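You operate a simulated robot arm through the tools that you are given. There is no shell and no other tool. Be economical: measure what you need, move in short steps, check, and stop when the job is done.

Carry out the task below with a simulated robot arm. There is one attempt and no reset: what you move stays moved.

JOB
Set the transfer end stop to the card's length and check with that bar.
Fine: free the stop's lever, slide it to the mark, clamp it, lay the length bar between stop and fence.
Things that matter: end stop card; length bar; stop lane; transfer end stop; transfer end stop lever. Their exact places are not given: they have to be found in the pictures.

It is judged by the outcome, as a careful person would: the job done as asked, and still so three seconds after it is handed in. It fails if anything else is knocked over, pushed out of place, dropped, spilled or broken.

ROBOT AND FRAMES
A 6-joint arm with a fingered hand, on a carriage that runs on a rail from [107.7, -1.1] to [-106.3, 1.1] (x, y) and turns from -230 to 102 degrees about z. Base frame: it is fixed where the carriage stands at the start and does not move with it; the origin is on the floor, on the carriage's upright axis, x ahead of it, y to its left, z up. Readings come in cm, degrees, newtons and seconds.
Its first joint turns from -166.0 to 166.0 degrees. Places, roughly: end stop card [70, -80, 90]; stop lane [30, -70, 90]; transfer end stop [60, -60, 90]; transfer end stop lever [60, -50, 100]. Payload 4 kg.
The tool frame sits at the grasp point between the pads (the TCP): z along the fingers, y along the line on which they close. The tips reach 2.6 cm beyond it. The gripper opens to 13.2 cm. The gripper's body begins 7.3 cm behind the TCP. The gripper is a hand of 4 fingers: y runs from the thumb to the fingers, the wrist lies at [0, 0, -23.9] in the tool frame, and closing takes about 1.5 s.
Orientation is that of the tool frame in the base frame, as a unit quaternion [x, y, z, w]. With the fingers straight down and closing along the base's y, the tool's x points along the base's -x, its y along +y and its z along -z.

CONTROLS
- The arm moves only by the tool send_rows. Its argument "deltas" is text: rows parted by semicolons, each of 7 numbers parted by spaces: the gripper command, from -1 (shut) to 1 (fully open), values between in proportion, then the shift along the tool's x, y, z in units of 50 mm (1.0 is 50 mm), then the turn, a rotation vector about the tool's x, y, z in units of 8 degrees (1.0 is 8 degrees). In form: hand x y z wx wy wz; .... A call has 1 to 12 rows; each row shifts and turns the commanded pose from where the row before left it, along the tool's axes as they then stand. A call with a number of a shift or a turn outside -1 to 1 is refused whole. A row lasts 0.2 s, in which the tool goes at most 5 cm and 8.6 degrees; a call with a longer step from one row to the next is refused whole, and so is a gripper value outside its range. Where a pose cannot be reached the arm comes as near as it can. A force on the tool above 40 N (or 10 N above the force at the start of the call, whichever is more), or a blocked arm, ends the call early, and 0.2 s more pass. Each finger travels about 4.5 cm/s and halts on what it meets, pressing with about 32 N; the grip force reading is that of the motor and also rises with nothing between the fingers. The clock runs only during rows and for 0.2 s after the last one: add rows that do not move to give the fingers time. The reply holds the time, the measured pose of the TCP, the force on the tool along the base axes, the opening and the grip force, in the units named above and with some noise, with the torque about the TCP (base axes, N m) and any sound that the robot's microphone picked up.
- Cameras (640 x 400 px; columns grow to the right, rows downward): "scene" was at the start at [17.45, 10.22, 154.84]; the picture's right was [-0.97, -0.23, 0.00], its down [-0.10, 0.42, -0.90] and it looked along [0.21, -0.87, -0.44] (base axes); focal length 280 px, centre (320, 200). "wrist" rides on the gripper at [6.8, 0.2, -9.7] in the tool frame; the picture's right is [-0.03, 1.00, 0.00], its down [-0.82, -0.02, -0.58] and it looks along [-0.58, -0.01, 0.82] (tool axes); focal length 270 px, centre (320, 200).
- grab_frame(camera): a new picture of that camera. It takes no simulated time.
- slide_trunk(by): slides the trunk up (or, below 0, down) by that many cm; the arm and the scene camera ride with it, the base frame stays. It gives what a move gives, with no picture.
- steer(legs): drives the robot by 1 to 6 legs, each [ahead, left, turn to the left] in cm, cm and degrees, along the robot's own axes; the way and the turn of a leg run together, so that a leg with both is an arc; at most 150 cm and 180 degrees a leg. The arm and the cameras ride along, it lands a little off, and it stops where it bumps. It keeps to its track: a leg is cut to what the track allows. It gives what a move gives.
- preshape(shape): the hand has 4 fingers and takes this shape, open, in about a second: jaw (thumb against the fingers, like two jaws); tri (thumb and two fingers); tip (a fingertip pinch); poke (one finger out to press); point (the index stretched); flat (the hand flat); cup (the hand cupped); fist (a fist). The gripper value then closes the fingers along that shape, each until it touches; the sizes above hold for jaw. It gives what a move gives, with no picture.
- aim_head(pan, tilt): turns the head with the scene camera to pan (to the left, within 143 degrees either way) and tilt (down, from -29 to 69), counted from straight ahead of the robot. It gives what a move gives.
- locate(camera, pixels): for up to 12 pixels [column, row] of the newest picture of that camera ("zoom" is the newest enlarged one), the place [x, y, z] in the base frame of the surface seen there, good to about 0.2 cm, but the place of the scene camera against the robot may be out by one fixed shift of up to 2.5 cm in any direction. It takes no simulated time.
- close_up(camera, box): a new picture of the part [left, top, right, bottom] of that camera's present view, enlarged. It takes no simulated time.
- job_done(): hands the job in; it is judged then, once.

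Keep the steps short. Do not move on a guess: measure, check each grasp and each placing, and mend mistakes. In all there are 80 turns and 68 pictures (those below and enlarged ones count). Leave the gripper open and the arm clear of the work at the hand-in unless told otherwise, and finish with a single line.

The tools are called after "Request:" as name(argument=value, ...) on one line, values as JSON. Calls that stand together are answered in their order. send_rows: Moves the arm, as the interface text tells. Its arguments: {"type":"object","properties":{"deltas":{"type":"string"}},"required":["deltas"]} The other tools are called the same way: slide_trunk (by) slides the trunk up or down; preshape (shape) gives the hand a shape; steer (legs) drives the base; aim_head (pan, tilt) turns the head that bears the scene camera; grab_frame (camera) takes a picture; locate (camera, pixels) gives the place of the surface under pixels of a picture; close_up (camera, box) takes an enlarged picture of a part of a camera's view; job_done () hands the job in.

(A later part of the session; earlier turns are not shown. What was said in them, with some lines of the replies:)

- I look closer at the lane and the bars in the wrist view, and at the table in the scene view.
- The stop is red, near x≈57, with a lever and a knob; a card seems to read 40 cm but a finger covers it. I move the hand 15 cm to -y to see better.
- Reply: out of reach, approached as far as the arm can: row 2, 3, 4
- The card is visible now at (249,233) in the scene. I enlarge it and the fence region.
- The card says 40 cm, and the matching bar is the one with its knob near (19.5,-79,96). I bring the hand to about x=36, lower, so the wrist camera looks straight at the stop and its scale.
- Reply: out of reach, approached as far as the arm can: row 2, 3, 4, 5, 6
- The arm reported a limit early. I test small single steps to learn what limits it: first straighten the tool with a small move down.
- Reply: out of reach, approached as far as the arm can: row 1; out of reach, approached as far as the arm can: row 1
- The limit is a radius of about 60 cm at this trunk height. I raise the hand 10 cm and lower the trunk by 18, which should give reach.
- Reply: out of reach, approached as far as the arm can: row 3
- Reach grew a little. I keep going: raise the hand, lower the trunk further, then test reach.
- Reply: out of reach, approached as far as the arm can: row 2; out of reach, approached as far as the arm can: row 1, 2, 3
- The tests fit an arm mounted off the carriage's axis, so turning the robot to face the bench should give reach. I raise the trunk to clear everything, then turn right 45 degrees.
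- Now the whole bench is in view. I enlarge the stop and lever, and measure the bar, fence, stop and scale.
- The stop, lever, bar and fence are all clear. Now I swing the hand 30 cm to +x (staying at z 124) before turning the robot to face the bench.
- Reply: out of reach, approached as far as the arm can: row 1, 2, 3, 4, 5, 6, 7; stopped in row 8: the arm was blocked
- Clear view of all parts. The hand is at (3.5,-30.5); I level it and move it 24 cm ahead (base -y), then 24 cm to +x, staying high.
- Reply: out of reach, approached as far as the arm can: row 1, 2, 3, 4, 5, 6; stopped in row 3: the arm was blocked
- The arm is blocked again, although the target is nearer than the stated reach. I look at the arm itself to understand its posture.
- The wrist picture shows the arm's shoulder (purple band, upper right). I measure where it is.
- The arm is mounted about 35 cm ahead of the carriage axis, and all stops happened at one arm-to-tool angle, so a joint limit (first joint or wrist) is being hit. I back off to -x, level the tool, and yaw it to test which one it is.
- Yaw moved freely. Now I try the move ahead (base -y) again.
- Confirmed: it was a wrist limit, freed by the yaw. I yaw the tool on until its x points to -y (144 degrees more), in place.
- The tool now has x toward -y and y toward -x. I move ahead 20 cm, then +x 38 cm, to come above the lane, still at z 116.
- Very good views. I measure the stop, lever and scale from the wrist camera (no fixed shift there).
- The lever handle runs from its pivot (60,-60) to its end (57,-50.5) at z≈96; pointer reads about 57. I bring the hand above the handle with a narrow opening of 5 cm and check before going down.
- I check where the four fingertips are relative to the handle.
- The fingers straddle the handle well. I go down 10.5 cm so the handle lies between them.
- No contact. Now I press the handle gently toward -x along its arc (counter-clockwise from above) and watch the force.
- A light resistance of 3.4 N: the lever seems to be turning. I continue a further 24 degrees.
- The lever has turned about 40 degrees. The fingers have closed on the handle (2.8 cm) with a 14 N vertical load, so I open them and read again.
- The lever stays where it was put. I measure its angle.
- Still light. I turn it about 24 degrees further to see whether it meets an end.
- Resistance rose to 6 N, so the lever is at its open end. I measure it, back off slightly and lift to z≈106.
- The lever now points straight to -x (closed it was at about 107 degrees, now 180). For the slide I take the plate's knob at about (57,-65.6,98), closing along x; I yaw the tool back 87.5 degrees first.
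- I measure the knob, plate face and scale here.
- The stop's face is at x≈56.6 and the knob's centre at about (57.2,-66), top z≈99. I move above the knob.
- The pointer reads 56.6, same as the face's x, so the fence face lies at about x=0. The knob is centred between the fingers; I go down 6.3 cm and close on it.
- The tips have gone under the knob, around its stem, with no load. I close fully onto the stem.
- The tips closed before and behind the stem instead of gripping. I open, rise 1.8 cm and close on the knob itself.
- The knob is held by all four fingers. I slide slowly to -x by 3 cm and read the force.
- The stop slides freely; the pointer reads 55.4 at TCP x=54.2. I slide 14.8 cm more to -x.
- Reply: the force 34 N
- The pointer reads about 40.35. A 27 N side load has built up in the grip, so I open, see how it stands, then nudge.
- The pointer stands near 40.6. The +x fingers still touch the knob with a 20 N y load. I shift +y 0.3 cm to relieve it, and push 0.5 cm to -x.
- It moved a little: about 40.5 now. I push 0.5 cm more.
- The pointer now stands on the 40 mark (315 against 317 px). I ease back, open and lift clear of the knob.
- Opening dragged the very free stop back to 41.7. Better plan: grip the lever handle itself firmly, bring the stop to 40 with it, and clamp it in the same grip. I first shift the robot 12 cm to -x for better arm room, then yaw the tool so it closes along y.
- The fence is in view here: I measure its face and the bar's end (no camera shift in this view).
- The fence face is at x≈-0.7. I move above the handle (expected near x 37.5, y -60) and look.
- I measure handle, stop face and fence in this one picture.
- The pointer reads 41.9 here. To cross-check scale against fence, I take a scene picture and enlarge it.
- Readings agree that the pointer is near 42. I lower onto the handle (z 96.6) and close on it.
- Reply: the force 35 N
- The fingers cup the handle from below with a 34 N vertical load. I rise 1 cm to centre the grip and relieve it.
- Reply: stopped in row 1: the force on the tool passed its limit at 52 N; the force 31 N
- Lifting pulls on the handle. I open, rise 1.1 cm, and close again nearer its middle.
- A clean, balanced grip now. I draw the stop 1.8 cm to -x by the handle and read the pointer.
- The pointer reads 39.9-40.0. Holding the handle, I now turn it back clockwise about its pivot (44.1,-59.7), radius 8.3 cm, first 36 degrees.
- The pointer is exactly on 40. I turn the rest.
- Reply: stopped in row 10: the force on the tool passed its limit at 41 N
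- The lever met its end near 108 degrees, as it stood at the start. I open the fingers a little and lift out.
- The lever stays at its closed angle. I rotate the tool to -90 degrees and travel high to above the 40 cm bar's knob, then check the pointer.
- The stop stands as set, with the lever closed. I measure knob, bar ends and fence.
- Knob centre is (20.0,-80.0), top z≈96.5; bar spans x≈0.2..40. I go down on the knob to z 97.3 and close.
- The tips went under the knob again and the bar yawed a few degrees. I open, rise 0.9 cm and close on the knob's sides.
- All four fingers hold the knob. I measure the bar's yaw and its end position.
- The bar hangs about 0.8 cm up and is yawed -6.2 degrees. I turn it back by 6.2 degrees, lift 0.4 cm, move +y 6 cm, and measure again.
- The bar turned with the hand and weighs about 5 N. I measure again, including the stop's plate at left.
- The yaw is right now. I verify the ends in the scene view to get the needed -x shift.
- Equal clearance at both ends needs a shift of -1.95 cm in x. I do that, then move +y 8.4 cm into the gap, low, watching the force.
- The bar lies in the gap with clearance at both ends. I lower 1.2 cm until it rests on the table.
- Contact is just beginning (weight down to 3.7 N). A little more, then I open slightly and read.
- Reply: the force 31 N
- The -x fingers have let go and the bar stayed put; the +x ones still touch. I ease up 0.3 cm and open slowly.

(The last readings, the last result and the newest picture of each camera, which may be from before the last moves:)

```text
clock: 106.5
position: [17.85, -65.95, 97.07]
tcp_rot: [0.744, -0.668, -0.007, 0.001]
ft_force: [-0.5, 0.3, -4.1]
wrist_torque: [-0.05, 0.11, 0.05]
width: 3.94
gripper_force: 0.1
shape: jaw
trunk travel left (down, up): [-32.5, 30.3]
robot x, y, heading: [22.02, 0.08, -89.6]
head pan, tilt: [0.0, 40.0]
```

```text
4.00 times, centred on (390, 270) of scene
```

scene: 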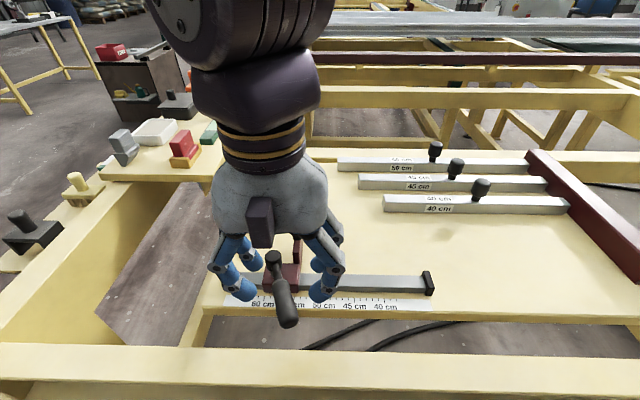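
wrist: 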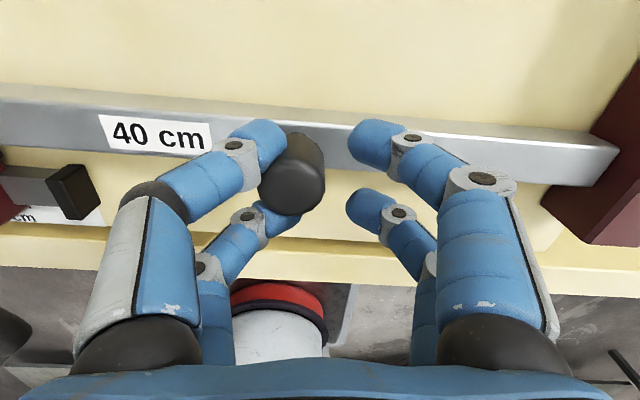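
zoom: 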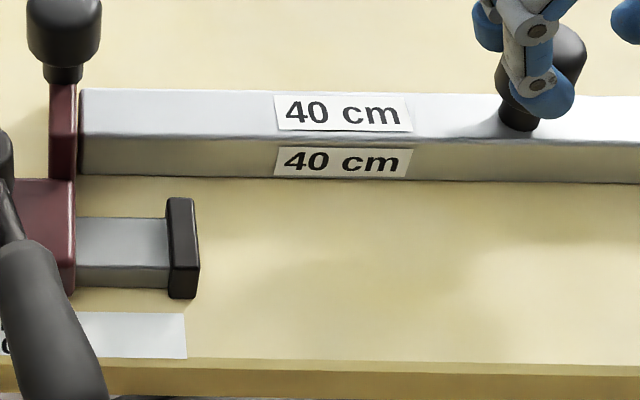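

Opening drags the bar a little (0.15 cm from the stop now): the knob is wedged between the +x finger pair. I lower 0.9 cm so the tips are at the thin stem, then open wide.

Request:
send_rows(deltas="-0.4 0 0 0.06 0 0 0;-0.4 0 0 0.06 0 0 0;-0.4 0 0 0.06 0 0 0;-0.4 0 0 0 0 0 0")

Request:
send_rows(deltas="-0.3 0 0 0 0 0 0;-0.2 0 0 0 0 0 0;-0.2 0 0 0 0 0 0")

Request:
grab_frame(camera="wrist")

```text
clock: 107.5
position: [17.95, -65.91, 96.36]
tcp_rot: [0.745, -0.667, -0.006, 0.002]
ft_force: [3.5, -0.2, 13.6]
wrist_torque: [0.02, -0.4, 0.01]
width: 4.15
gripper_force: 0.0
shape: jaw
trunk travel left (down, up): [-32.5, 30.3]
robot x, y, heading: [22.0, 0.09, -89.5]
head pan, tilt: [0.0, 40.0]
```

```text
clock: 108.3
position: [17.82, -65.86, 96.25]
tcp_rot: [0.744, -0.668, -0.006, 0.001]
ft_force: [0.2, -1.1, -0.3]
wrist_torque: [-0.05, 0.01, 0.0]
width: 5.22
gripper_force: 0.1
shape: jaw
trunk travel left (down, up): [-32.5, 30.3]
robot x, y, heading: [21.88, -0.35, -89.4]
head pan, tilt: [0.0, 40.0]
```

```text
6 pictures are left
```

wrist: 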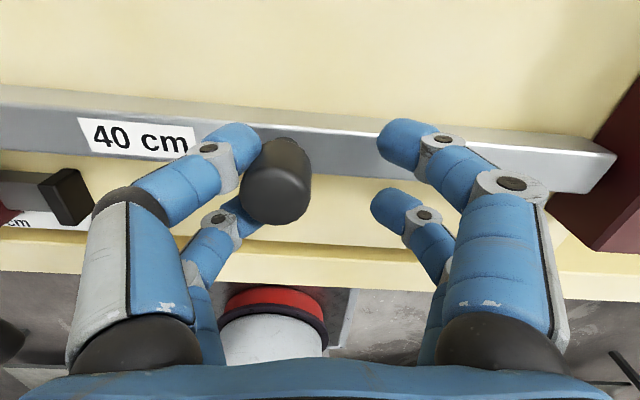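

No force now: the knob is free. I centre the hand over it (+x 1 cm), open further, and lift straight up.

Request:
send_rows(deltas="0 0.01 -0.1 0 0 0 0;0.2 0.01 -0.1 0 0 0 0;0.3 0 0 0 0 0 0;0.3 0 0 0 0 0 0;0.3 0 0 -0.3 0 0 0;0.3 0 0 -0.5 0 0 0;0.3 0 0 -0.8 0 0 0;0.3 0 0 -0.8 0 0 0;0.3 0 0 -0.5 0 0 0;0.3 0 0 0 0 0 0")

Request:
close_up(camera="scene", box=[270, 190, 590, 330])

```text
clock: 110.5
position: [18.88, -65.8, 110.65]
tcp_rot: [0.744, -0.668, -0.006, 0.002]
ft_force: [0.4, 0.1, -0.1]
wrist_torque: [-0.01, -0.01, -0.01]
width: 8.5
gripper_force: 0.0
shape: jaw
trunk travel left (down, up): [-32.5, 30.3]
robot x, y, heading: [21.83, -0.67, -89.4]
head pan, tilt: [0.0, 40.0]
```

```text
2.00 times, centred on (430, 260) of scene
```

zoom: 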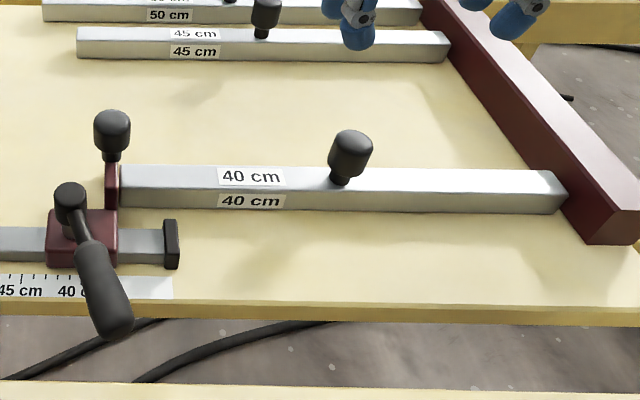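

The bar is free between stop and fence. I measure the play at the fence and enlarge the pointer.

Request:
locate(camera="zoom", pixels=[[562, 185], [560, 205], [580, 205], [590, 225], [123, 175], [122, 195], [118, 190], [570, 195]])

Request:
close_up(camera="scene", box=[280, 275, 340, 340])

```text
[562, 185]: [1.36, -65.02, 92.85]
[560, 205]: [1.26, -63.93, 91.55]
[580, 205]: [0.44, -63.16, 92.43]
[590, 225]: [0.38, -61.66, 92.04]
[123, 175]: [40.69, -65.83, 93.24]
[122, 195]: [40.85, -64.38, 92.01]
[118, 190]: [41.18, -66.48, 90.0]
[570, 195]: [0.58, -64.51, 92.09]
```

```text
6.15 times, centred on (310, 308) of scene
```

zoom: 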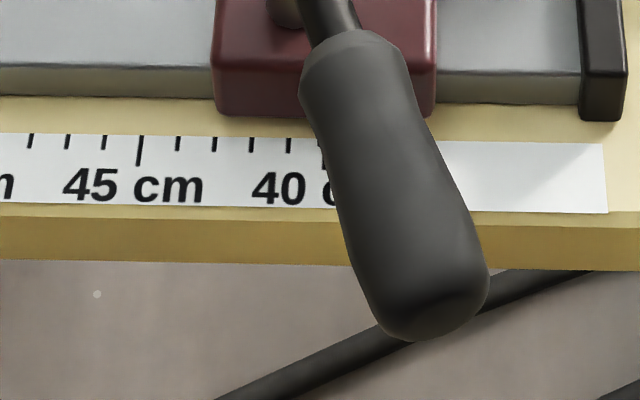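

The block's middle, where the pointer sits, is at the 40 mark. Last check: lever angle against its starting angle of about 107.5 degrees.

Request:
close_up(camera="scene", box=[270, 255, 350, 345])

```text
4.44 times, centred on (310, 300) of scene
```

zoom: 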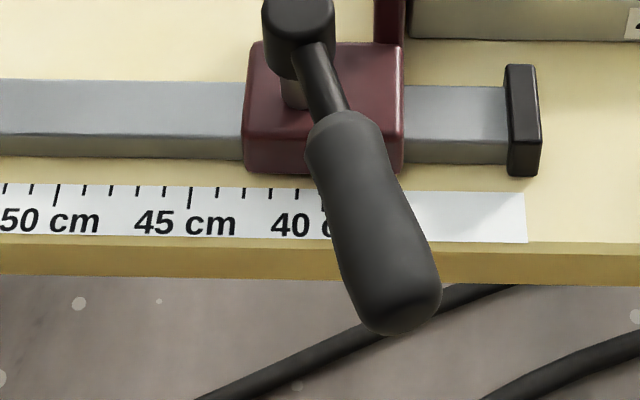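

Request:
locate(camera="zoom", pixels=[[298, 15], [316, 55], [330, 95], [347, 130], [365, 190], [385, 250], [395, 285], [405, 305]])

```text
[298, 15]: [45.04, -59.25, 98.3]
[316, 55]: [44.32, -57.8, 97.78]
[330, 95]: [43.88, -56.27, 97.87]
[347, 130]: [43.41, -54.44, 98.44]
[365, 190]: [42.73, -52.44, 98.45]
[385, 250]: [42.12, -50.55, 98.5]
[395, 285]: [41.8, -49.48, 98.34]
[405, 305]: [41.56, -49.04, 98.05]
```

The lever is at 106.8 degrees, the same as its clamped start. I open the hand fully, rise, and hand in.

Request:
send_rows(deltas="1 0 0 -0.7 0 0 0;1 0 0 -0.7 0 0 0;1 0 0 0 0 0 0;1 0 0 0 0 0 0;1 0 0 0 0 0 0;1 0 0 0 0 0 0")

Request:
job_done()

```text
clock: 111.9
position: [19.25, -65.85, 117.74]
tcp_rot: [0.744, -0.668, -0.006, 0.001]
ft_force: [0.4, 0.3, 0.4]
wrist_torque: [0.0, -0.01, 0.0]
width: 13.19
gripper_force: 0.0
shape: jaw
trunk travel left (down, up): [-32.5, 30.3]
robot x, y, heading: [21.86, -0.42, -89.1]
head pan, tilt: [0.0, 40.0]
```

```text
The job is handed in.
```

The end stop is set to the 40 cm mark with its lever back at the starting clamped angle, and the 40 cm bar lies between stop and fence with about 0.7 cm of play (by camera), so the bar check is loose rather than snug.
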